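You operate a simulated robot arm through the tools that you are given. There is no shell and no other tool.

You are at the controls of a simulated robot arm. One attempt, no reset.

## Task
Fill the purple-banded carton with chips to its red band.
Fine: stand it on the yellow outline, swing the hopper spout over it, spill none, swing the spout aside again. Set down upright: what you pick out. Where these are worked on the way, their far stop is far enough and under half their travel is too little: hopper spout.

It is judged by the outcome, as a careful person would: the job done as asked, and still so three seconds after it is handed in. It fails if anything else is knocked over, pushed out of place, dropped, spilled or broken.

## Robot
A 7-joint arm with a two-finger parallel gripper, fixed in place. Base frame: the origin is at the foot of the arm, x ahead of it, y to its left, z up; the work surface is at about z = 85. Readings come in cm, rad, newtons and seconds.
With the tool pointing down near the work surface it reaches from about 10 to 64 cm from the base axis. Its first joint turns from -1.152 to 1.152 rad. Payload 1.57 kg.
The TCP is the grasp point between the finger pads, 3 cm short of the fingertips. In the tool frame z runs along the fingers and y along their closing line. Largest opening 8 cm; finger width 1.7, thickness 1.2; the body of the gripper, 4 by 8.2 cm, starts 8 cm behind the TCP.
Orientation is that of the tool frame in the base frame, as [roll, pitch, yaw] about the fixed x, y, z axes, in that order (R = Rz(yaw) Ry(pitch) Rx(roll)). With the fingers straight down and closing along the base's y, the tool's x points along the base's -x, its y along +y and its z along -z.

## Interface
- The arm moves only by the tool play_rows. Its argument "series" is one flat list of numbers, 6 for each row, row after row: the shift along the tool's x, y, z in units of 25 mm (1.0 is 25 mm), then the turn, a rotation vector about the tool's x, y, z in units of 8 degrees (1.0 is 8 degrees). In form: [x, y, z, wx, wy, wz, x, y, z, wx, wy, wz, ...]. A call has 1 to 20 rows; each row shifts and turns the commanded pose from where the row before left it, along the tool's axes as they then stand. "grip" is the closure, from 0 (fully open) to 1 (shut), set as the call begins (left out, the last holds). A call with a number of a shift or a turn outside -1 to 1 is refused whole. Each row takes 0.2 s and may step no farther than 5 cm and 0.15 rad from the row before; otherwise, or with a gripper value out of range, the whole call is refused. A pose out of reach is approached as far as the arm can. The call stops where the force on the tool passes 40 N (or 10 N more than at its start, if that is more) or the arm is blocked; 0.2 s more then pass. Each finger travels about 7.2 cm/s and halts on what it meets, pressing with about 39 N; the grip force reading is that of the motor and also rises with nothing between the fingers. The clock runs only during rows and for 0.2 s after the last one: add rows that do not move to give the fingers time. The reply holds the time, the measured pose of the TCP, the force on the tool along the base axes, the opening and the grip force, in the units named above and with some noise, with the torque about the TCP (base axes, N m) and any sound that the robot's microphone picked up.
- Cameras (640 x 400 px; columns grow to the right, rows downward): "scene" is fixed at [5.15, 42.61, 143.36]; the picture's right is [-0.82, -0.57, 0.00], its down [-0.27, 0.39, -0.88] and it looks along [0.50, -0.72, -0.48] (base axes); focal length 352 px, centre (320, 200). "wrist" rides on the gripper at [7.2, -0.7, -12.2] in the tool frame; the picture's right is [0.09, 1.00, 0.00], its down [-0.84, 0.08, -0.54] and it looks along [-0.54, 0.05, 0.84] (tool axes); focal length 238 px, centre (320, 200). There is no depth. A picture from a camera that has moved, and an enlarged one, comes with that camera's place and axes in the base frame and with its lens.
- capture(camera): a new picture of that camera. It takes no simulated time.
- close_up(camera, box): a new picture of the part [left, top, right, bottom] of that camera's present view, enlarged. It takes no simulated time.
- hand_in(): hands the job in; it is judged then, once.

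Places have to be worked out from the pictures, the camera data and where the tool is seen. Open the gripper and draw the arm clear of the work before you hand the job in, unless the task says otherwise.

The tools are called after "Request:" as name(argument=value, ...) on one line, values as JSON. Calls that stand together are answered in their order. play_rows: Moves the arm, as the interface text tells. Its arguments: {"type":"object","properties":{"series":{"type":"array"},"grip":{"type":"number"}},"required":["series"]} The other tools are called the same way: capture (camera) takes a picture; close_up (camera, box) takes an enlarged picture of a part of a camera's view; hand_in () hands the job in.

At the start:

```text
time: 0.0
position: [31.62, -3.33, 126.07]
ee_rot: [-3.141, 0.0, 3.14]
force: [-0.3, 0.2, -0.9]
moment: [0.01, -0.03, -0.01]
opening: 7.99
grasp_force: 0.2
```

scene: 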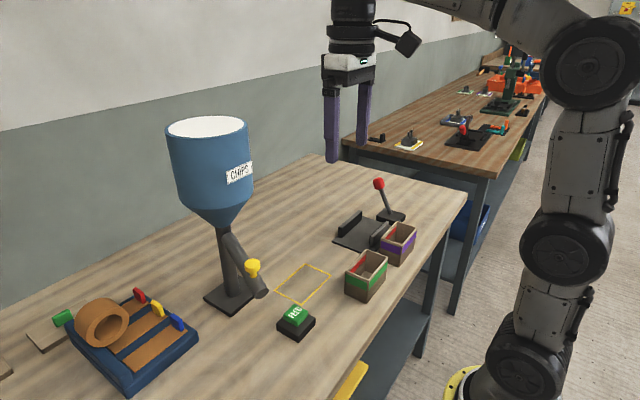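
wrist: 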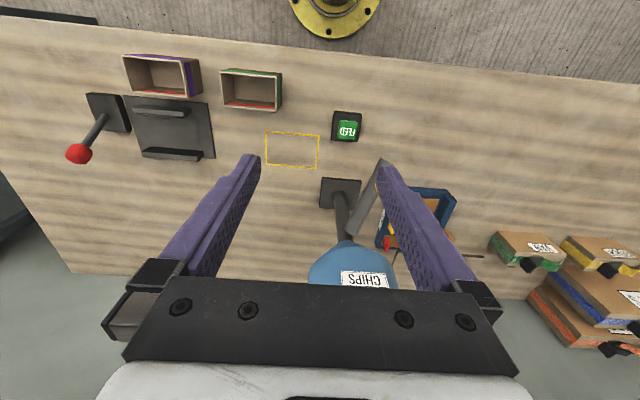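

I start with enlarged views of the work area to locate the cartons, outline, spout and feed button.

Request:
close_up(camera="scene", box=[160, 160, 440, 360])

Request:
close_up(camera="wrist", box=[60, 30, 460, 280])

Request:
close_up(camera="scene", box=[320, 160, 440, 310])

```text
2.00 times, centred on (300, 260) of scene
camera zoom: at [5.15, 42.61, 143.36], right [-0.82, -0.57, 0.0], down [-0.27, 0.39, -0.88], along [0.5, -0.72, -0.48], focal length 704 px, centre (360, 80)
```

zoom: 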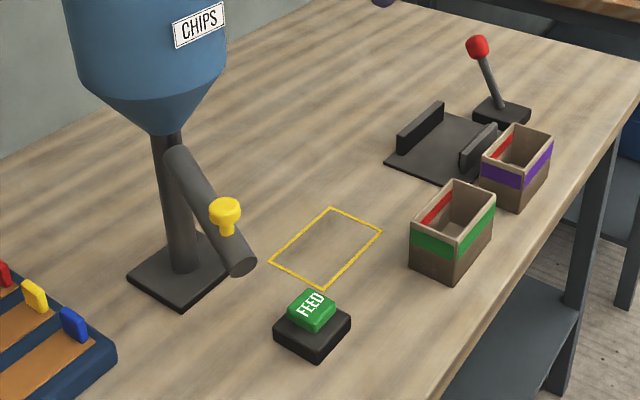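

```text
1.60 times, centred on (260, 155) of wrist
camera zoom: at [24.44, -3.83, 138.1], right [-0.09, 1.0, 0.0], down [0.84, 0.08, 0.54], along [0.54, 0.05, -0.84], focal length 381 px, centre (416, 272)
```

zoom: 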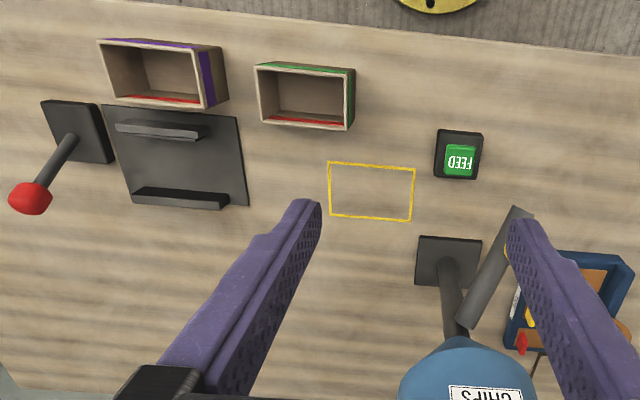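

```text
2.67 times, centred on (380, 235) of scene
camera zoom: at [5.15, 42.61, 143.36], right [-0.82, -0.57, 0.0], down [-0.27, 0.39, -0.88], along [0.5, -0.72, -0.48], focal length 939 px, centre (160, 107)
```

zoom: 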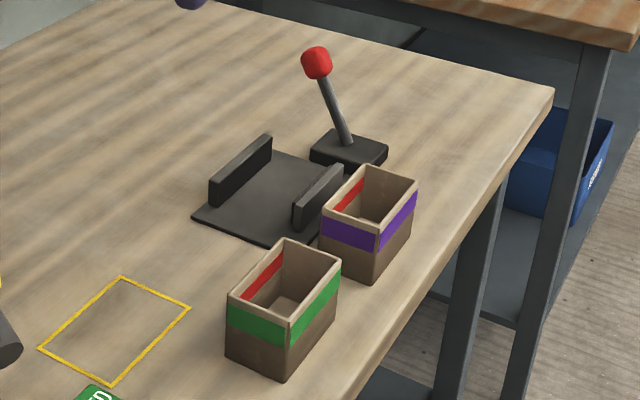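

The outline comes out as about x 41.4–49.4, y −14.5 to −2.4. I zoom in further on the purple carton, the spout and the button to get exact dimensions.

Request:
close_up(camera="scene", box=[340, 210, 420, 260])

Request:
close_up(camera="wrist", box=[80, 40, 240, 140])

Request:
close_up(camera="scene", box=[180, 200, 340, 350])

Request:
close_up(camera="wrist", box=[260, 90, 420, 290])

```text
8.00 times, centred on (380, 235) of scene
camera zoom: at [5.15, 42.61, 143.36], right [-0.82, -0.57, 0.0], down [-0.27, 0.39, -0.88], along [0.5, -0.72, -0.48], focal length 2817 px, centre (-160, -80)
```

zoom: 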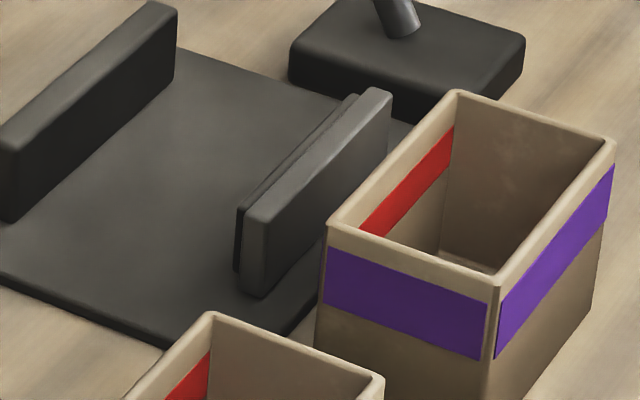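

```text
4.00 times, centred on (160, 90) of wrist
camera zoom: at [24.44, -3.83, 138.1], right [-0.09, 1.0, 0.0], down [0.84, 0.08, 0.54], along [0.54, 0.05, -0.84], focal length 953 px, centre (960, 640)
```

zoom: 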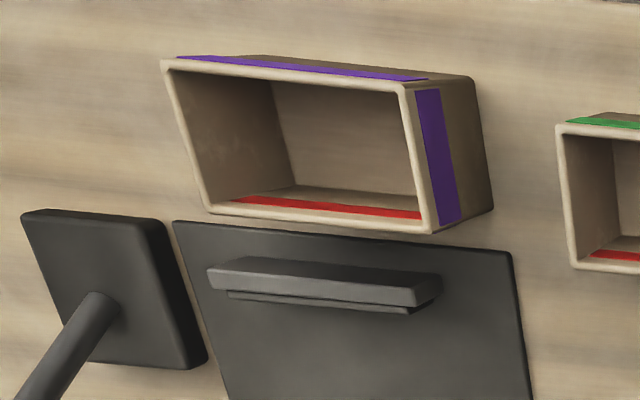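

```text
2.67 times, centred on (260, 275) of scene
camera zoom: at [5.15, 42.61, 143.36], right [-0.82, -0.57, 0.0], down [-0.27, 0.39, -0.88], along [0.5, -0.72, -0.48], focal length 939 px, centre (480, 0)
```

zoom: 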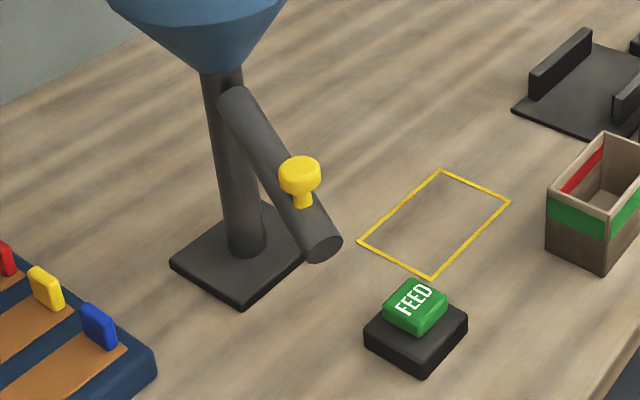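

```text
2.00 times, centred on (340, 190) of wrist
camera zoom: at [24.44, -3.83, 138.1], right [-0.09, 1.0, 0.0], down [0.84, 0.08, 0.54], along [0.54, 0.05, -0.84], focal length 477 px, centre (280, 220)
```

zoom: 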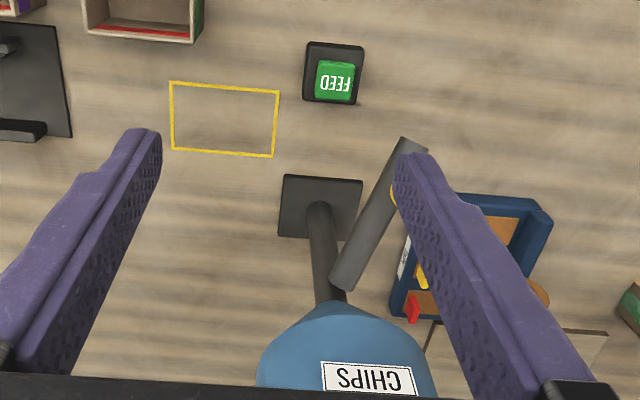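

Triangulation puts the purple carton at about x 28.7–34.4, y −36.5 to −26.8 with its rim at z≈92.2, square to the base axes. I turn the tool a quarter about the vertical so the fingers close along x, still up high.

Request:
play_rows(series=[0, 0, 0, 0, 0, 0.9375, 0, 0, 0, 0, 0, 0.9375, 0, 0, 0, 0, 0, 0.9375, 0, 0, 0, 0, 0, 0.9375, 0, 0, 0, 0, 0, 0.9375, 0, 0, 0, 0, 0, 0.9375, 0, 0, 0, 0, 0, 0.9375, 0, 0, 0, 0, 0, 0.9375, 0, 0, 0, 0, 0, 0.9375, 0, 0, 0, 0, 0, 0.9375, 0, 0, 0, 0, 0, 0.9375, 0, 0, 0, 0, 0, 0.9375, 0, 0, 0, 0, 0, 0], grip=0)

```text
time: 2.8
position: [31.6, -3.24, 125.88]
ee_rot: [3.141, -0.002, 1.569]
force: [0.2, 0.5, -0.4]
moment: [0.01, -0.02, 0.01]
opening: 7.98
grasp_force: 0.0
```

The yaw is now π/2, so tool x is base +y and tool y is base +x. I travel to above the purple carton and come down to z≈108, well above everything there.

Request:
play_rows(series=[-0.95, 0, 0.6, 0, 0, 0, -0.95, 0, 0.6, 0, 0, 0, -0.95, 0, 0.6, 0, 0, 0, -0.95, 0, 0.6, 0, 0, 0, -0.95, 0, 0.6, 0, 0, 0, -0.95, 0, 0.6, 0, 0, 0, -0.95, 0, 0.6, 0, 0, 0, -0.95, 0, 0.6, 0, 0, 0, -0.95, 0, 0.6, 0, 0, 0, -0.95, 0, 0.6, 0, 0, 0, -0.95, 0, 0.6, 0, 0, 0, -0.95, 0, 0.6, 0, 0, 0, 0, 0, 0, 0, 0, 0])

Request:
capture(camera="wrist")

Request:
capture(camera="scene")

```text
time: 5.6
position: [31.51, -32.03, 107.87]
ee_rot: [3.14, 0.0, 1.572]
force: [0.0, -1.3, 0.3]
moment: [-0.02, 0.02, 0.0]
opening: 8.02
grasp_force: 0.1
```

```text
taken
camera wrist: at [30.92, -24.65, 120.12], right [1.0, 0.09, 0.0], down [0.08, -0.84, 0.54], along [0.05, -0.54, -0.84], focal length 238 px, centre (320, 200)
```

wrist: 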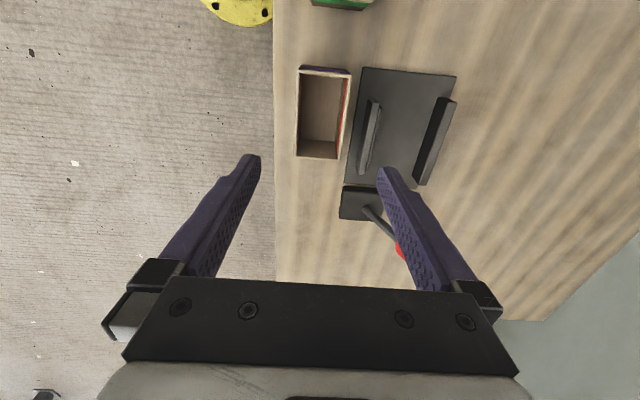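

```text
taken
```

scene: 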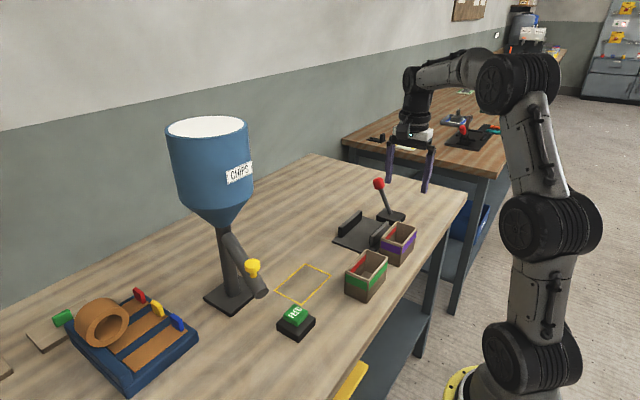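

From the new wrist view the carton centre is about (31.6, −31.4) with its width along x 5.5–6 cm. I correct by 0.6 cm in y, narrow the fingers slightly to stay clear of the rail, and come down to just above the rim to check.

Request:
play_rows(series=[0.24, 0.04, 0.8, 0, 0, 0, 0, 0, 0.8, 0, 0, 0, 0, 0, 0.8, 0, 0, 0, 0, 0, 0.8, 0, 0, 0, 0, 0, 0.8, 0, 0, 0, 0, 0, 0.6, 0, 0, 0, 0, 0, 0, 0, 0, 0], grip=0.08)

Request:
capture(camera="wrist")

Request:
close_up(camera="scene", box=[320, 120, 480, 280])

```text
time: 7.2
position: [31.82, -31.3, 96.36]
ee_rot: [3.141, 0.0, 1.571]
force: [0.0, 0.5, -0.6]
moment: [-0.01, 0.0, 0.02]
opening: 7.35
grasp_force: 0.1
```

```text
taken
camera wrist: at [31.11, -23.97, 108.52], right [1.0, 0.09, 0.0], down [0.08, -0.84, 0.54], along [0.05, -0.54, -0.84], focal length 238 px, centre (320, 200)
```

wrist: 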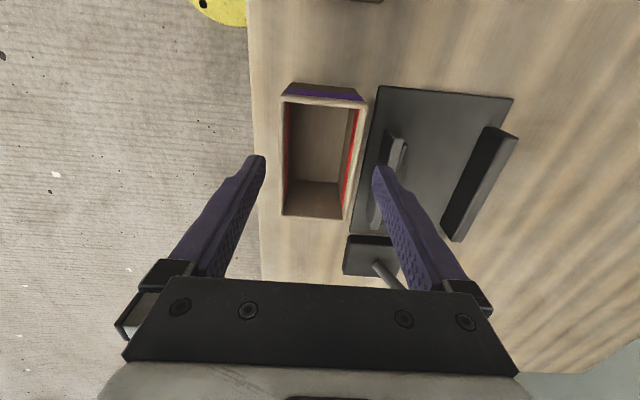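

```text
2.50 times, centred on (400, 200) of scene
camera zoom: at [5.15, 42.61, 143.36], right [-0.82, -0.57, 0.0], down [-0.27, 0.39, -0.88], along [0.5, -0.72, -0.48], focal length 880 px, centre (120, 200)
```

zoom: 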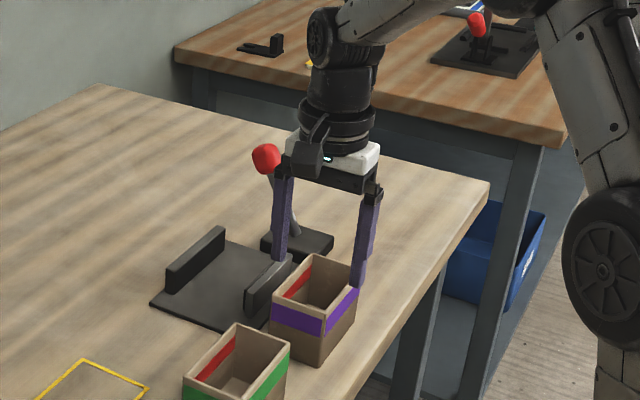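

The fingers straddle the carton symmetrically (centre ≈31.7, −31.5). I lower 6 cm so the tips sit around z≈87, slowly.

Request:
play_rows(series=[0, 0, 0.4, 0, 0, 0, 0, 0, 0.4, 0, 0, 0, 0, 0, 0.4, 0, 0, 0, 0, 0, 0.4, 0, 0, 0, 0, 0, 0.4, 0, 0, 0, 0, 0, 0.4, 0, 0, 0, 0, 0, 0, 0, 0, 0])

Request:
capture(camera="wrist")

Request:
close_up(camera="scene", box=[340, 170, 440, 280])

```text
time: 8.8
position: [31.73, -31.23, 90.41]
ee_rot: [-3.141, 0.0, 1.57]
force: [-1.0, -0.5, -0.2]
moment: [0.01, 0.03, -0.02]
opening: 7.35
grasp_force: 0.0
```

```text
taken
camera wrist: at [31.06, -23.92, 102.61], right [1.0, 0.09, 0.0], down [0.08, -0.84, 0.54], along [0.05, -0.54, -0.84], focal length 238 px, centre (320, 200)
```

wrist: 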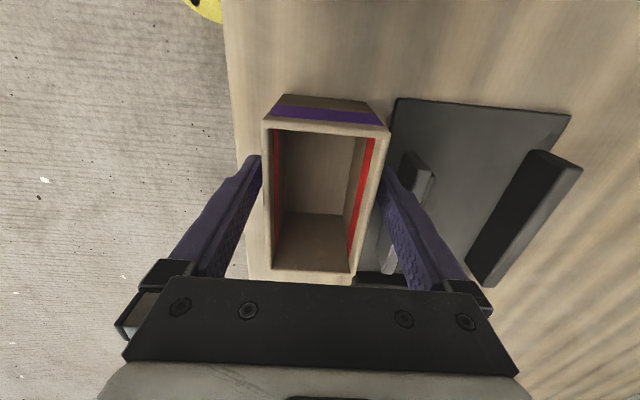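

```text
3.64 times, centred on (390, 225) of scene
camera zoom: at [5.15, 42.61, 143.36], right [-0.82, -0.57, 0.0], down [-0.27, 0.39, -0.88], along [0.5, -0.72, -0.48], focal length 1280 px, centre (66, 109)
```

zoom: 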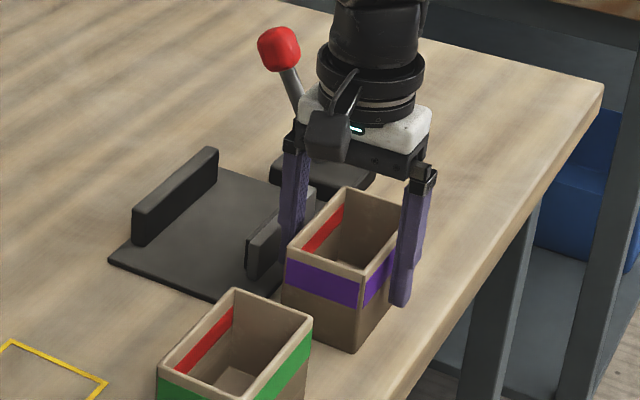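

Both fingers are clear on either side of the carton. I close on it and wait with idle rows.

Request:
play_rows(series=[0, 0, 0, 0, 0, 0, 0, 0, 0, 0, 0, 0, 0, 0, 0, 0, 0, 0, 0, 0, 0, 0, 0, 0], grip=0.45)

Request:
capture(camera="wrist")

```text
time: 9.8
position: [31.69, -31.28, 90.35]
ee_rot: [-3.141, 0.002, 1.571]
force: [0.8, 0.4, -1.1]
moment: [0.0, -0.02, -0.02]
opening: 5.89
grasp_force: 38.7
```

```text
taken
camera wrist: at [31.07, -23.92, 102.62], right [1.0, 0.09, 0.0], down [0.08, -0.84, 0.54], along [0.05, -0.54, -0.84], focal length 238 px, centre (320, 200)
```

wrist: 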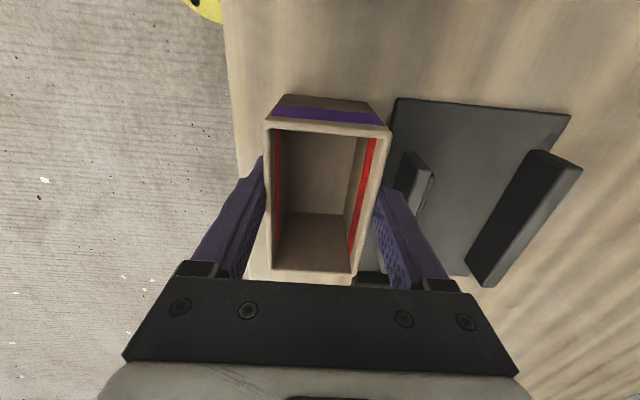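

The grip holds at 5.89 cm. I lift the carton straight up by about 12 cm.

Request:
play_rows(series=[0, 0, -0.2, 0, 0, 0, 0, 0, -0.4, 0, 0, 0, 0, 0, -0.7, 0, 0, 0, 0, 0, -0.7, 0, 0, 0, 0, 0, -0.7, 0, 0, 0, 0, 0, -0.7, 0, 0, 0, 0, 0, -0.7, 0, 0, 0, 0, 0, -0.7, 0, 0, 0, 0, 0, 0, 0, 0, 0])

Request:
capture(camera="wrist")

Request:
capture(camera="scene")

```text
time: 11.8
position: [31.71, -31.3, 102.48]
ee_rot: [-3.141, 0.002, 1.572]
force: [-0.1, -0.2, -0.5]
moment: [0.01, 0.04, -0.02]
opening: 5.91
grasp_force: 39.5
```

```text
taken
camera wrist: at [31.07, -23.93, 114.63], right [1.0, 0.09, 0.0], down [0.08, -0.84, 0.54], along [0.05, -0.54, -0.84], focal length 238 px, centre (320, 200)
```

wrist: 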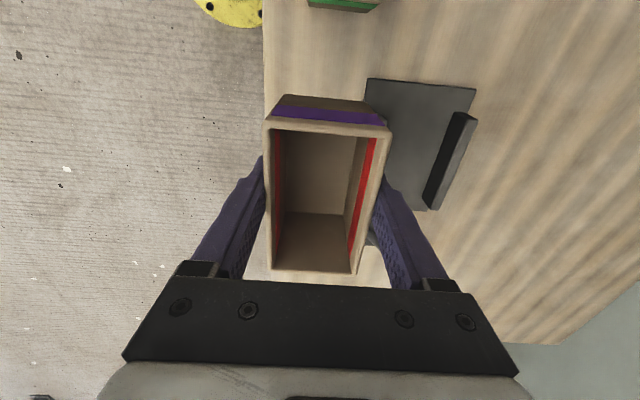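

```text
taken
```

scene: 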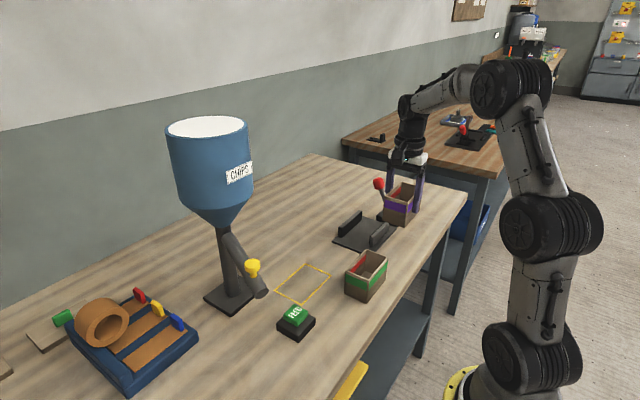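

The carton lifted cleanly with no slip. I carry it level over to above the yellow outline, target TCP (45.35, −8.2).

Request:
play_rows(series=[0.4, 0.23, 0, 0, 0, 0, 0.77, 0.455, 0, 0, 0, 0, 0.77, 0.455, 0, 0, 0, 0, 0.77, 0.455, 0, 0, 0, 0, 0.77, 0.455, 0, 0, 0, 0, 0.77, 0.455, 0, 0, 0, 0, 0.77, 0.455, 0, 0, 0, 0, 0.77, 0.455, 0, 0, 0, 0, 0.77, 0.455, 0, 0, 0, 0, 0.77, 0.455, 0, 0, 0, 0, 0.77, 0.455, 0, 0, 0, 0, 0.77, 0.455, 0, 0, 0, 0, 0.37, 0.225, 0, 0, 0, 0, 0, 0, 0, 0, 0, 0])

Request:
capture(camera="wrist")

Request:
capture(camera="scene")

```text
time: 14.8
position: [45.48, -8.23, 102.53]
ee_rot: [-3.14, 0.002, 1.571]
force: [0.0, 0.9, -0.7]
moment: [-0.03, -0.01, 0.0]
opening: 5.9
grasp_force: 39.1
```

```text
taken
camera wrist: at [44.77, -0.89, 114.65], right [1.0, 0.09, 0.0], down [0.08, -0.84, 0.54], along [0.05, -0.54, -0.84], focal length 238 px, centre (320, 200)
```

wrist: 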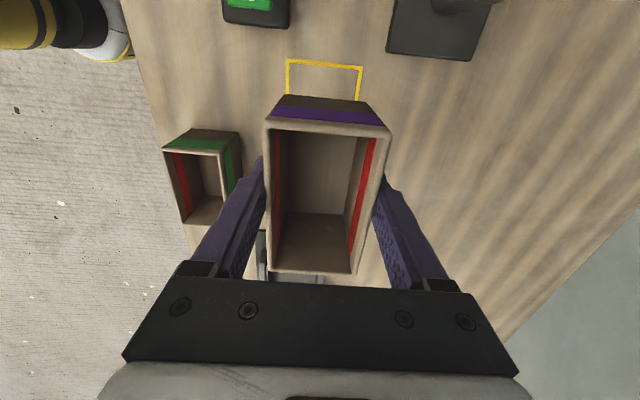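

```text
taken
```

scene: 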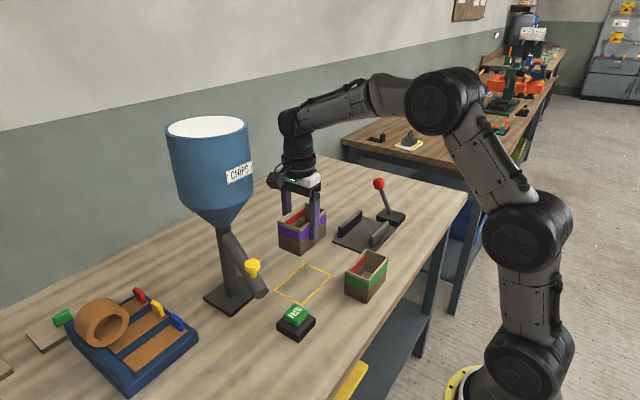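

The outline's near edge re-measures at x 41.3–49.5, y≈−2.35, so the carton is centred over it. I lower it, slowing at the end.

Request:
play_rows(series=[0, 0, 0.5, 0, 0, 0, 0, 0, 0.7, 0, 0, 0, 0, 0, 0.7, 0, 0, 0, 0, 0, 0.7, 0, 0, 0, 0, 0, 0.7, 0, 0, 0, 0, 0, 0.6, 0, 0, 0, 0, 0, 0.4, 0, 0, 0, 0, 0, 0.2, 0, 0, 0, 0, 0, 0.15, 0, 0, 0, 0, 0, 0.1, 0, 0, 0, 0, 0, 0, 0, 0, 0])

Request:
capture(camera="wrist")

Request:
close_up(camera="scene", box=[230, 180, 390, 320])

```text
time: 17.2
position: [45.45, -8.33, 90.6]
ee_rot: [-3.141, -0.001, 1.571]
force: [0.8, 0.1, -0.5]
moment: [0.01, -0.02, 0.01]
opening: 5.91
grasp_force: 38.8
```

```text
taken
camera wrist: at [44.73, -0.88, 102.7], right [1.0, 0.09, 0.0], down [0.08, -0.84, 0.54], along [0.05, -0.54, -0.84], focal length 238 px, centre (320, 200)
```

wrist: 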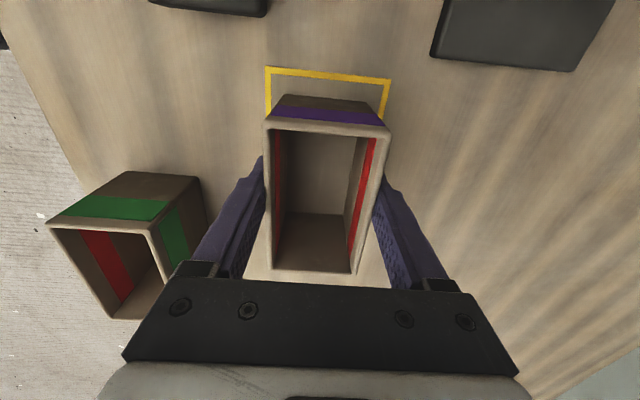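

```text
2.86 times, centred on (310, 250) of scene
camera zoom: at [5.15, 42.61, 143.36], right [-0.82, -0.57, 0.0], down [-0.27, 0.39, -0.88], along [0.5, -0.72, -0.48], focal length 1006 px, centre (349, 57)
```

zoom: 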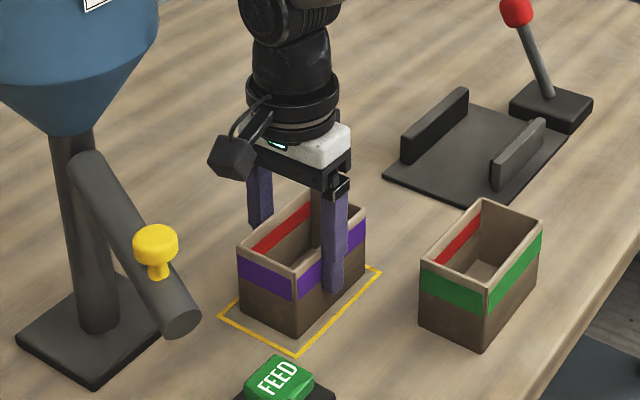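

The carton sits inside the outline all round. It is about 2 mm off the table, so I lower in tiny steps until the force shows contact.

Request:
play_rows(series=[0, 0, 0.04, 0, 0, 0, 0, 0, 0.04, 0, 0, 0, 0, 0, 0.03, 0, 0, 0, 0, 0, 0, 0, 0, 0])

```text
time: 18.2
position: [45.34, -8.25, 90.37]
ee_rot: [3.136, 0.0, 1.57]
force: [-5.2, 2.9, 18.7]
moment: [0.1, 0.53, -0.04]
opening: 5.89
grasp_force: 39.2
```

It is down (18.7 N upward). I ease back a hair and open the fingers just enough to release while clearing everything.

Request:
play_rows(series=[0, 0, -0.03, 0, 0, 0, 0, 0, 0, 0, 0, 0])

Request:
play_rows(series=[0, 0, 0, 0, 0, 0, 0, 0, 0, 0, 0, 0, 0, 0, 0, 0, 0, 0], grip=0.08)

Request:
capture(camera="wrist")

```text
time: 18.8
position: [45.43, -8.32, 90.34]
ee_rot: [3.14, -0.001, 1.571]
force: [-4.2, 1.7, 16.8]
moment: [0.03, 0.26, -0.01]
opening: 5.9
grasp_force: 38.6
```

```text
time: 19.6
position: [45.31, -8.18, 90.33]
ee_rot: [3.141, 0.001, 1.57]
force: [0.2, -0.2, -0.2]
moment: [0.0, 0.0, 0.0]
opening: 7.38
grasp_force: 0.1
```

```text
taken
camera wrist: at [44.73, -0.89, 102.5], right [1.0, 0.09, 0.0], down [0.08, -0.84, 0.54], along [0.05, -0.54, -0.84], focal length 238 px, centre (320, 200)
```

wrist: 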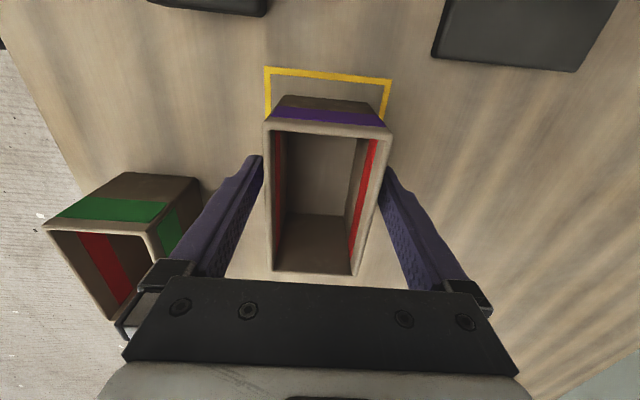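

Released and standing free. I rise straight up about 15 cm and take pictures.

Request:
play_rows(series=[0, 0, -0.2, 0, 0, 0, 0, 0, -0.6, 0, 0, 0, 0, 0, -0.75, 0, 0, 0, 0, 0, -0.75, 0, 0, 0, 0, 0, -0.75, 0, 0, 0, 0, 0, -0.75, 0, 0, 0, 0, 0, -0.75, 0, 0, 0, 0, 0, -0.75, 0, 0, 0, 0, 0, -0.7, 0, 0, 0, 0, 0, 0, 0, 0, 0])

Request:
capture(camera="wrist")

Request:
close_up(camera="scene", box=[180, 180, 380, 340])

```text
time: 21.8
position: [45.36, -8.06, 105.53]
ee_rot: [-3.141, 0.001, 1.571]
force: [0.8, -0.6, 0.2]
moment: [0.0, -0.04, 0.01]
opening: 7.34
grasp_force: 0.0
```

```text
taken
camera wrist: at [44.76, -0.85, 117.64], right [1.0, 0.09, 0.0], down [0.08, -0.84, 0.54], along [0.05, -0.54, -0.84], focal length 238 px, centre (320, 200)
```

wrist: 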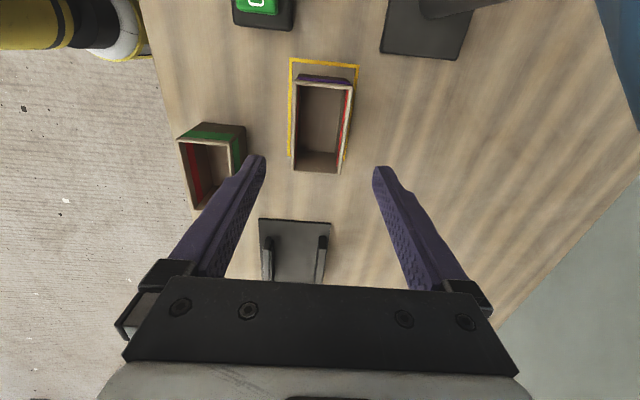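

```text
2.50 times, centred on (280, 260) of scene
camera zoom: at [5.15, 42.61, 143.36], right [-0.82, -0.57, 0.0], down [-0.27, 0.39, -0.88], along [0.5, -0.72, -0.48], focal length 880 px, centre (420, 50)
```

zoom: 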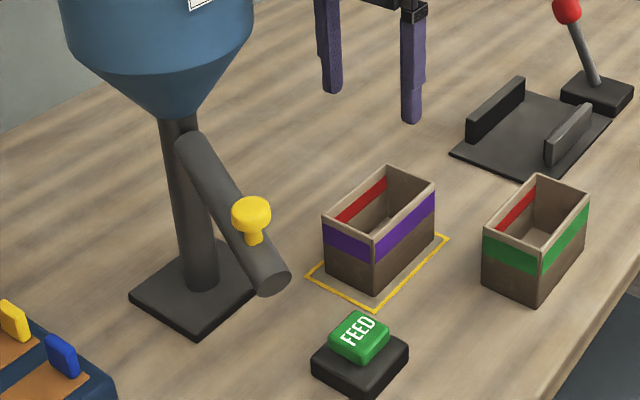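

The carton stands squarely on the outline. Now I back off toward the base and upward, then turn the tool back to its original yaw to study the spout and its knob.

Request:
play_rows(series=[0, -0.8, -0.5, 0, 0, 0, 0, -0.8, -0.5, 0, 0, 0, 0, -0.8, -0.5, 0, 0, 0, 0, -0.8, -0.5, 0, 0, 0, 0, -0.8, -0.5, 0, 0, 0, 0, -0.8, -0.3, 0, 0, 0, 0, -0.8, 0, 0, 0, 0, 0.8, 0, 0, 0, 0, 0, 0.8, 0, 0, 0, 0, 0, 0.8, 0, 0, 0, 0, 0, 0.8, 0, 0, 0, 0, 0, 0.8, 0, 0, 0, 0, 0])

Request:
play_rows(series=[0, 0, 0, 0, 0, -0.9375, 0, 0, 0, 0, 0, -0.9375, 0, 0, 0, 0, 0, -0.9375, 0, 0, 0, 0, 0, -0.9375, 0, 0, 0, 0, 0, -0.9375, 0, 0, 0, 0, 0, -0.9375, 0, 0, 0, 0, 0, -0.9375, 0, 0, 0, 0, 0, -0.9375, 0, 0, 0, 0, 0, -0.9375, 0, 0, 0, 0, 0, -0.9375, 0, 0, 0, 0, 0, -0.9375, 0, 0, 0, 0, 0, -0.9375, 0, 0, 0, 0, 0, 0])

Request:
capture(camera="wrist")

```text
time: 24.4
position: [31.34, 1.84, 112.41]
ee_rot: [3.141, 0.0, 1.57]
force: [0.3, 0.7, 0.0]
moment: [-0.02, 0.02, 0.0]
opening: 7.34
grasp_force: 0.1
```

```text
time: 27.2
position: [31.3, 1.68, 112.37]
ee_rot: [-3.14, -0.001, -3.138]
force: [-0.1, 0.8, 0.5]
moment: [0.01, 0.01, 0.01]
opening: 7.35
grasp_force: 0.0
```

```text
taken
camera wrist: at [24.23, 1.21, 124.57], right [-0.1, 1.0, 0.0], down [0.84, 0.08, 0.54], along [0.54, 0.05, -0.84], focal length 238 px, centre (320, 200)
```

wrist: 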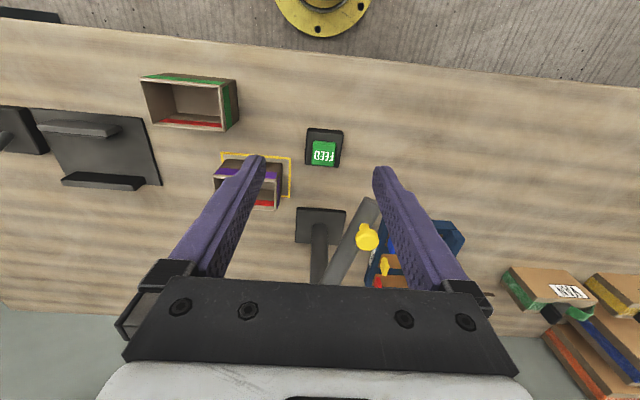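

I enlarge both views of the spout for the knob and tube geometry.

Request:
close_up(camera="wrist", box=[280, 170, 420, 290])

Request:
close_up(camera="scene", box=[190, 210, 310, 330])

```text
3.33 times, centred on (350, 230) of wrist
camera zoom: at [24.23, 1.21, 124.57], right [-0.1, 1.0, 0.0], down [0.84, 0.08, 0.54], along [0.54, 0.05, -0.84], focal length 794 px, centre (220, 100)
```

zoom: 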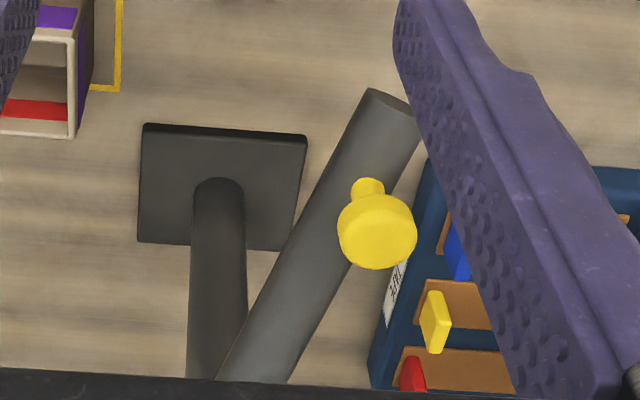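

```text
3.33 times, centred on (250, 270) of scene
camera zoom: at [5.15, 42.61, 143.36], right [-0.82, -0.57, 0.0], down [-0.27, 0.39, -0.88], along [0.5, -0.72, -0.48], focal length 1174 px, centre (553, -33)
```

zoom: 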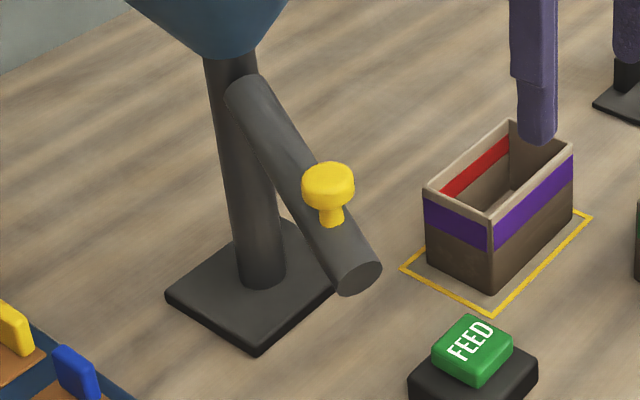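

The spout tube runs from about (54, 5, 104) to its end at (41, 9.5, 98), is roughly 2.5 cm thick, and turns about the post at (56, 4.4). I close the fingers, go to its +y side near the end and lower beside it so I can push it around.

Request:
play_rows(series=[-0.68, 0.61, 0, 0, 0, 0, -0.68, 0.61, 0, 0, 0, 0, -0.68, 0.61, 0, 0, 0, 0, -0.68, 0.61, 0, 0, 0, 0, -0.68, 0.61, 0, 0, 0, 0, -0.68, 0.61, 0, 0, 0, 0, -0.68, 0.65, 0, 0, 0, 0, 0, 0, 0, 0, 0, 0], grip=1)

Request:
capture(camera="wrist")

Request:
capture(camera="scene")

```text
time: 29.0
position: [43.29, 12.5, 112.5]
ee_rot: [3.141, 0.0, 3.141]
force: [-0.5, 0.1, 0.0]
moment: [-0.01, -0.01, -0.03]
opening: 0.01
grasp_force: 21.5
```

```text
taken
camera wrist: at [36.13, 11.95, 124.58], right [-0.09, 1.0, 0.0], down [0.84, 0.08, 0.54], along [0.54, 0.05, -0.84], focal length 238 px, centre (320, 200)
```

wrist: 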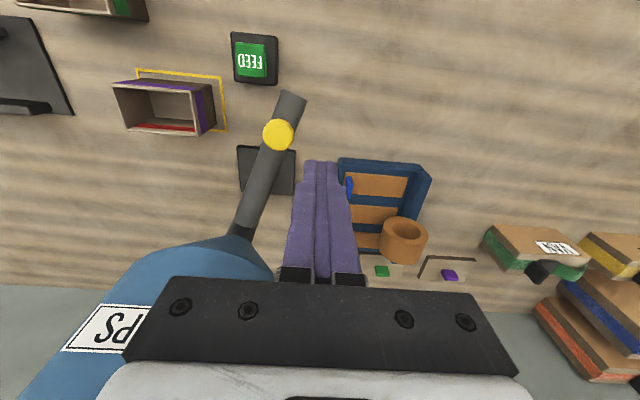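

```text
taken
```

scene: 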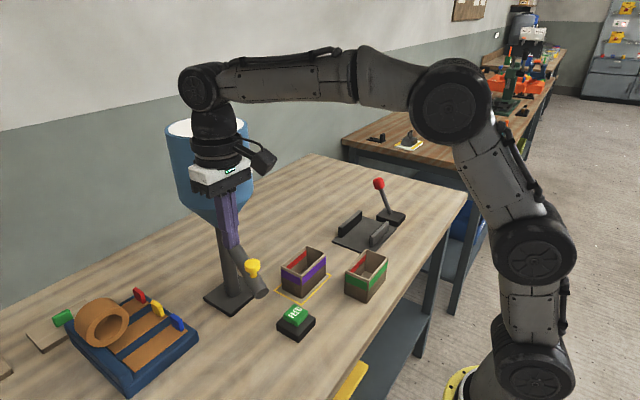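

The fingers are beside the tube with about 1 cm to spare and clear of the hopper. I lower to z≈100.5 so the tips are at tube level.

Request:
play_rows(series=[0, 0, 0.8, 0, 0, 0, 0, 0, 0.8, 0, 0, 0, 0, 0, 0.8, 0, 0, 0, 0, 0, 0.8, 0, 0, 0, 0, 0, 0.8, 0, 0, 0, 0, 0, 0.8, 0, 0, 0, 0, 0, 0, 0, 0, 0])

Request:
capture(camera="wrist")

Request:
close_up(camera="scene", box=[160, 140, 340, 320])

```text
time: 30.6
position: [43.19, 12.48, 100.44]
ee_rot: [-3.141, -0.001, 3.141]
force: [0.3, -0.1, 0.2]
moment: [0.0, 0.0, -0.01]
opening: 0.0
grasp_force: 21.3
```

```text
taken
camera wrist: at [36.04, 12.01, 112.55], right [-0.09, 1.0, 0.0], down [0.84, 0.08, 0.54], along [0.54, 0.05, -0.84], focal length 238 px, centre (320, 200)
```

wrist: 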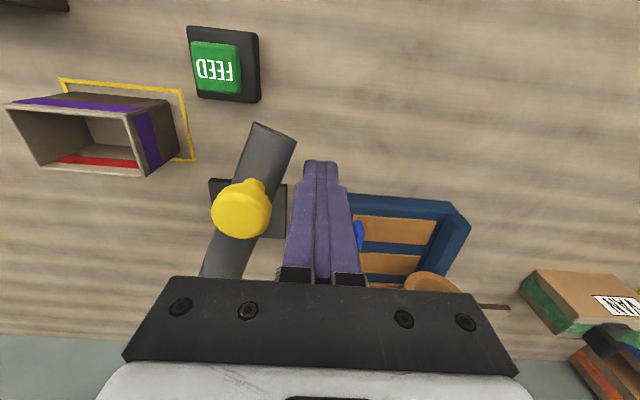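

```text
2.22 times, centred on (250, 230) of scene
camera zoom: at [5.15, 42.61, 143.36], right [-0.82, -0.57, 0.0], down [-0.27, 0.39, -0.88], along [0.5, -0.72, -0.48], focal length 782 px, centre (476, 133)
```

zoom: 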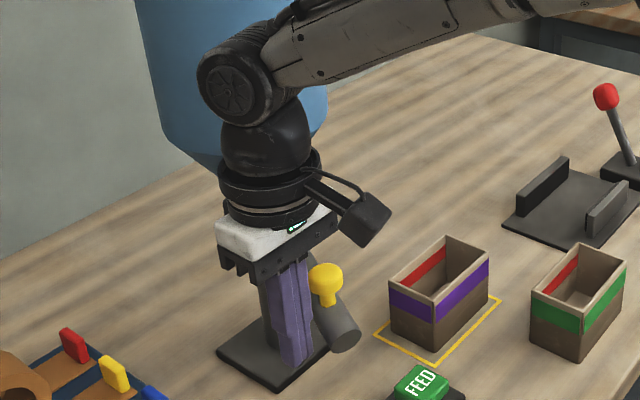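

Clear and at the right height. I push the tube gently along its arc to the first third (tube angle about 190°) and check.

Request:
play_rows(series=[0.14, -0.417, 0, 0, 0, 0, 0.14, -0.417, 0, 0, 0, 0, 0.14, -0.417, 0, 0, 0, 0, 0.087, -0.324, 0, 0, 0, 0, 0.087, -0.324, 0, 0, 0, 0, 0.087, -0.324, 0, 0, 0, 0, 0.03, -0.335, 0, 0, 0, 0, 0.03, -0.335, 0, 0, 0, 0, 0.03, -0.335, 0, 0, 0, 0])

Request:
capture(camera="wrist")

Request:
close_up(camera="scene", box=[160, 140, 340, 320])

```text
time: 32.6
position: [41.24, 4.41, 100.27]
ee_rot: [-3.142, 0.0, -3.139]
force: [-0.2, 0.1, -0.3]
moment: [-0.01, 0.0, 0.01]
opening: 0.0
grasp_force: 20.9
```

```text
taken
camera wrist: at [34.16, 3.87, 112.56], right [-0.09, 1.0, 0.0], down [0.84, 0.08, 0.54], along [0.54, 0.05, -0.84], focal length 238 px, centre (320, 200)
```

wrist: 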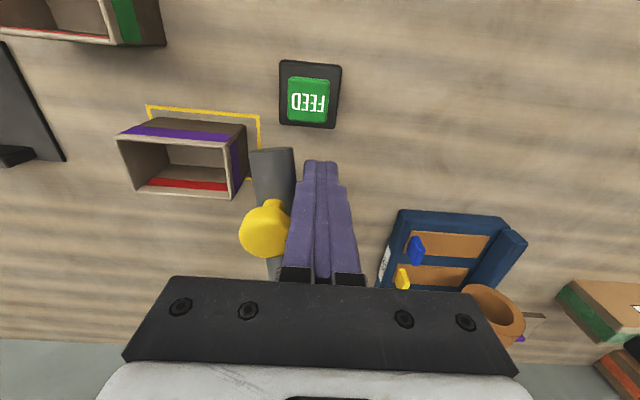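

```text
2.22 times, centred on (250, 230) of scene
camera zoom: at [5.15, 42.61, 143.36], right [-0.82, -0.57, 0.0], down [-0.27, 0.39, -0.88], along [0.5, -0.72, -0.48], focal length 782 px, centre (476, 133)
```

zoom: 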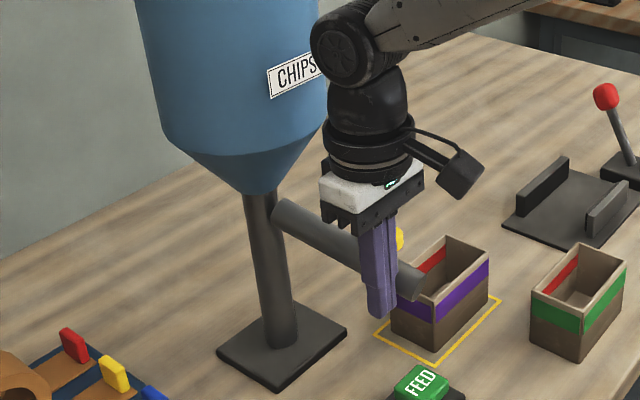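

The spout swings freely with almost no force. I continue along the arc to a tube angle of about 220°.

Request:
play_rows(series=[-0.027, -0.335, 0, 0, 0, 0, -0.027, -0.335, 0, 0, 0, 0, -0.027, -0.335, 0, 0, 0, 0, -0.083, -0.325, 0, 0, 0, 0, -0.083, -0.325, 0, 0, 0, 0, -0.083, -0.325, 0, 0, 0, 0, -0.14, -0.308, 0, 0, 0, 0, -0.14, -0.308, 0, 0, 0, 0, -0.14, -0.308, 0, 0, 0, 0])

Request:
capture(camera="wrist")

Request:
close_up(camera="scene", box=[180, 160, 360, 320])

```text
time: 34.6
position: [43.25, -2.91, 100.37]
ee_rot: [-3.141, 0.001, 3.141]
force: [0.0, 0.7, 0.1]
moment: [-0.02, 0.05, 0.05]
opening: 0.01
grasp_force: 21.9
```

```text
taken
camera wrist: at [36.05, -3.39, 112.58], right [-0.09, 1.0, 0.0], down [0.84, 0.08, 0.54], along [0.54, 0.05, -0.84], focal length 238 px, centre (320, 200)
```

wrist: 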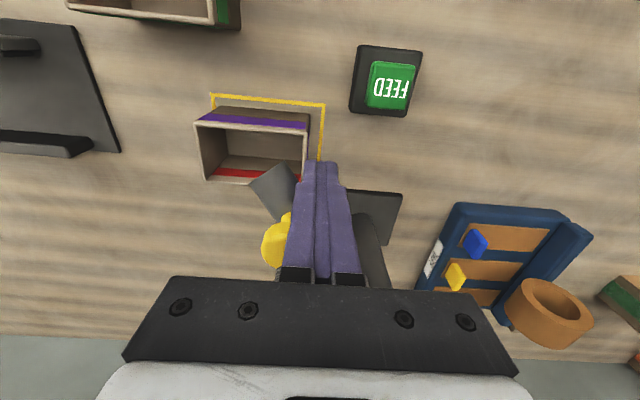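

```text
2.50 times, centred on (270, 240) of scene
camera zoom: at [5.15, 42.61, 143.36], right [-0.82, -0.57, 0.0], down [-0.27, 0.39, -0.88], along [0.5, -0.72, -0.48], focal length 880 px, centre (445, 100)
```

zoom: 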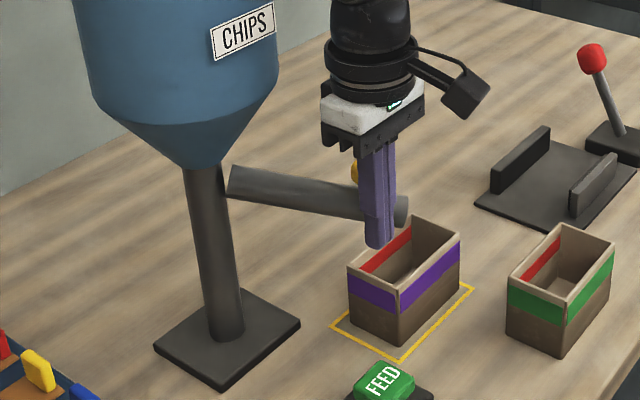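

The tube end is at about (44.5, −6), over the carton's edge but not yet its centre. I push further in small steps toward the stop.

Request:
play_rows(series=[-0.146, -0.212, 0, 0, 0, 0, -0.146, -0.212, 0, 0, 0, 0, -0.146, -0.212, 0, 0, 0, 0, -0.146, -0.212, 0, 0, 0, 0])

Request:
capture(camera="wrist")

Request:
close_up(camera="scene", box=[180, 160, 360, 320])

```text
time: 35.6
position: [44.51, -4.91, 100.37]
ee_rot: [-3.141, -0.001, -3.14]
force: [0.4, -0.2, 0.1]
moment: [0.04, 0.01, -0.01]
opening: 0.01
grasp_force: 21.4
```

```text
taken
camera wrist: at [37.47, -5.48, 112.58], right [-0.09, 1.0, 0.0], down [0.84, 0.08, 0.54], along [0.54, 0.05, -0.84], focal length 238 px, centre (320, 200)
```

wrist: 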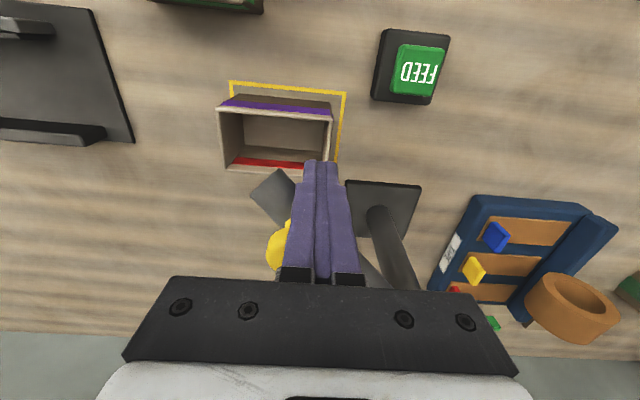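

```text
2.50 times, centred on (270, 240) of scene
camera zoom: at [5.15, 42.61, 143.36], right [-0.82, -0.57, 0.0], down [-0.27, 0.39, -0.88], along [0.5, -0.72, -0.48], focal length 880 px, centre (445, 100)
```

zoom: 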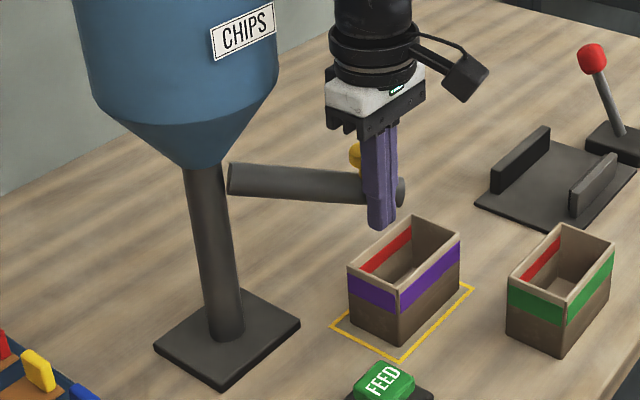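

The tube end is now at about (46.5, −8.2), directly above the carton. I nudge a little further to learn whether it has reached its far stop.

Request:
play_rows(series=[-0.09, -0.09, 0, 0, 0, 0, -0.09, -0.09, 0, 0, 0, 0])

Request:
capture(camera="wrist")

```text
time: 36.2
position: [44.88, -5.2, 100.4]
ee_rot: [3.14, -0.004, -3.139]
force: [-8.7, 8.7, 3.1]
moment: [0.09, 0.08, -0.04]
opening: 0.01
grasp_force: 21.2
```

```text
taken
camera wrist: at [37.84, -5.79, 112.57], right [-0.09, 1.0, 0.0], down [0.84, 0.08, 0.54], along [0.54, 0.05, -0.84], focal length 238 px, centre (320, 200)
```

wrist: 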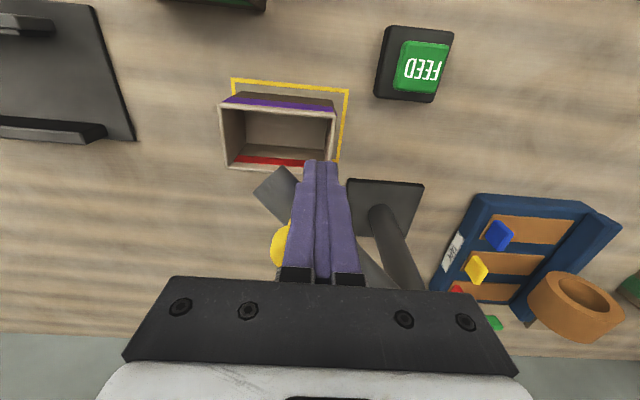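

About 12 N of reaction: that is the far stop. I back the fingers off along the arc and raise them clear of the spout, then look.

Request:
play_rows(series=[0.3, 0.3, 0, 0, 0, 0, 0.5, 0.5, 0, 0, 0, 0, 0.5, 0.5, -0.5, 0, 0, 0, 0.5, 0.3, -0.8, 0, 0, 0, 0.5, 0.2, -0.8, 0, 0, 0, 0, 0, 0, 0, 0, 0])

Request:
capture(camera="wrist")

Request:
close_up(camera="scene", box=[180, 160, 360, 320])

```text
time: 37.6
position: [39.29, -0.87, 105.57]
ee_rot: [-3.141, -0.001, 3.141]
force: [0.8, -0.5, -0.4]
moment: [0.01, 0.0, -0.02]
opening: 0.01
grasp_force: 21.5
```

```text
taken
camera wrist: at [32.13, -1.39, 117.79], right [-0.09, 1.0, 0.0], down [0.84, 0.08, 0.54], along [0.54, 0.05, -0.84], focal length 238 px, centre (320, 200)
```

wrist: 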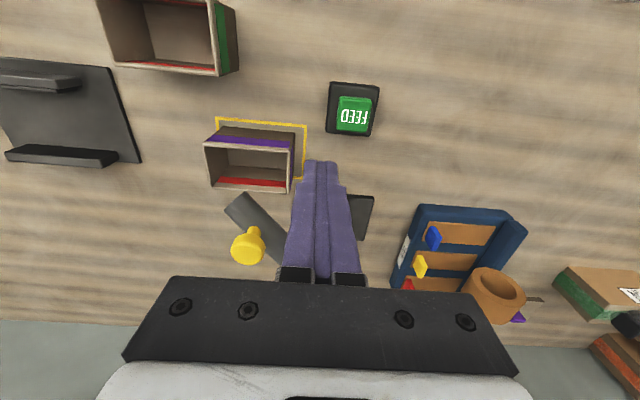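

```text
2.50 times, centred on (270, 240) of scene
camera zoom: at [5.14, 42.61, 143.36], right [-0.82, -0.57, 0.0], down [-0.27, 0.39, -0.88], along [0.5, -0.72, -0.48], focal length 880 px, centre (445, 100)
```

zoom: 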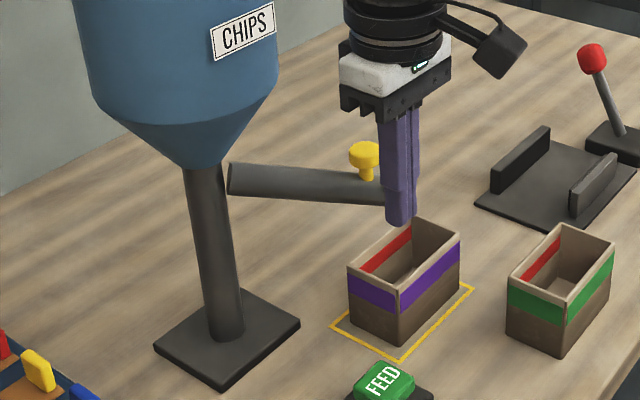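

The spout rests at its stop with its end over the carton at about (46.2, −8.4). I move above the FEED button at (38.5, 3.2) and lower to 1.5 cm above it.

Request:
play_rows(series=[0.16, 0.8, 0, 0, 0, 0, 0.16, 0.82, 0, 0, 0, 0, 0, 0, 0.7, 0, 0, 0, 0, 0, 0.8, 0, 0, 0, 0, 0, 0.8, 0, 0, 0, 0, 0, 0.8, 0, 0, 0, 0, 0, 0.8, 0, 0, 0, 0, 0, 0.6, 0, 0, 0, 0, 0, 0.3, 0, 0, 0, 0, 0, 0, 0, 0, 0])

Request:
capture(camera="wrist")

Request:
close_up(camera="scene", box=[220, 180, 380, 340])

```text
time: 39.8
position: [38.45, 3.16, 93.62]
ee_rot: [3.14, -0.001, 3.14]
force: [0.2, -0.1, -0.2]
moment: [-0.03, -0.01, -0.01]
opening: 0.0
grasp_force: 21.4
```

```text
taken
camera wrist: at [31.32, 2.64, 105.79], right [-0.09, 1.0, 0.0], down [0.84, 0.08, 0.54], along [0.54, 0.05, -0.84], focal length 238 px, centre (320, 200)
```

wrist: 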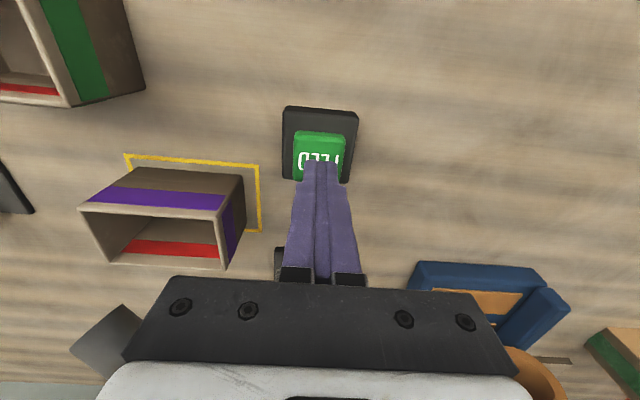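

```text
2.50 times, centred on (300, 260) of scene
camera zoom: at [5.15, 42.61, 143.36], right [-0.82, -0.57, 0.0], down [-0.27, 0.39, -0.88], along [0.5, -0.72, -0.48], focal length 880 px, centre (370, 50)
```

zoom: 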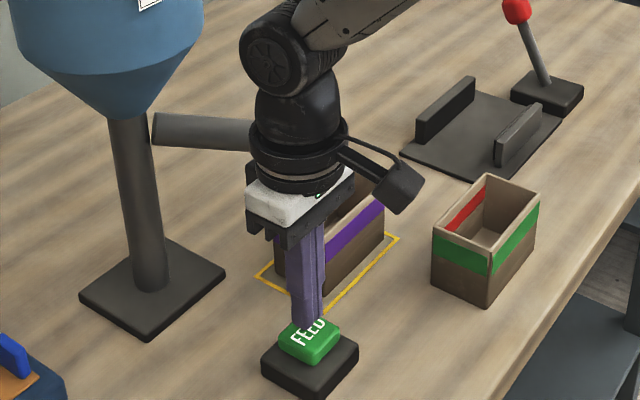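

The fingertips are centred on the button, and the wrist camera sees into the carton, red band included. I lower slowly to make contact.

Request:
play_rows(series=[0, 0, 0.2, 0, 0, 0, 0, 0, 0.15, 0, 0, 0, 0, 0, 0.1, 0, 0, 0])

Request:
close_up(camera="wrist", box=[60, 120, 380, 320])

```text
time: 40.6
position: [38.58, 3.2, 92.47]
ee_rot: [-3.141, 0.0, 3.141]
force: [-0.1, -0.3, -0.4]
moment: [0.0, -0.03, -0.01]
opening: 0.0
grasp_force: 21.2
```

```text
2.00 times, centred on (220, 220) of wrist
camera zoom: at [31.36, 2.65, 104.69], right [-0.09, 1.0, 0.0], down [0.84, 0.08, 0.54], along [0.54, 0.05, -0.84], focal length 477 px, centre (520, 160)
```

zoom: 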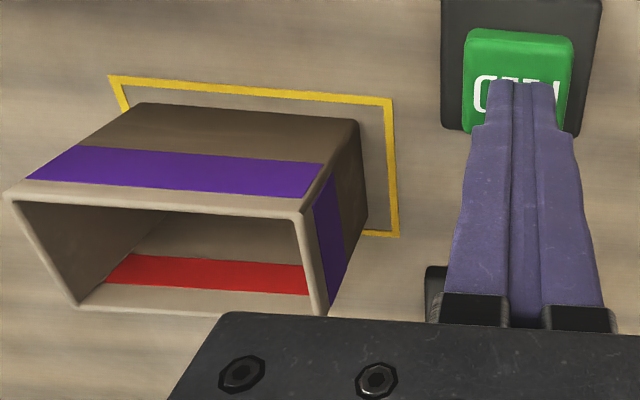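

No contact yet (tips at about z 89.5). I go down in 1 mm steps.

Request:
play_rows(series=[0, 0, 0.06, 0, 0, 0, 0, 0, 0.06, 0, 0, 0])

Request:
close_up(camera="wrist", box=[60, 120, 380, 320])

```text
time: 41.2
position: [38.5, 3.16, 92.24]
ee_rot: [-3.141, -0.001, -3.14]
force: [-0.6, 0.0, 2.0]
moment: [0.01, -0.02, -0.01]
opening: 0.0
grasp_force: 21.3
```

```text
2.00 times, centred on (220, 220) of wrist
camera zoom: at [31.38, 2.65, 104.35], right [-0.09, 1.0, 0.0], down [0.84, 0.08, 0.54], along [0.54, 0.05, -0.84], focal length 477 px, centre (520, 160)
```

zoom: 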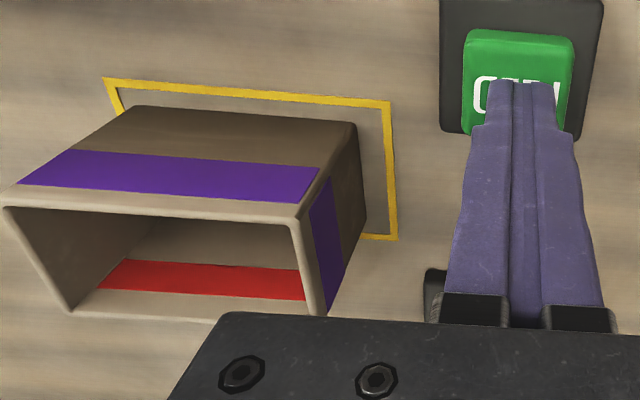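

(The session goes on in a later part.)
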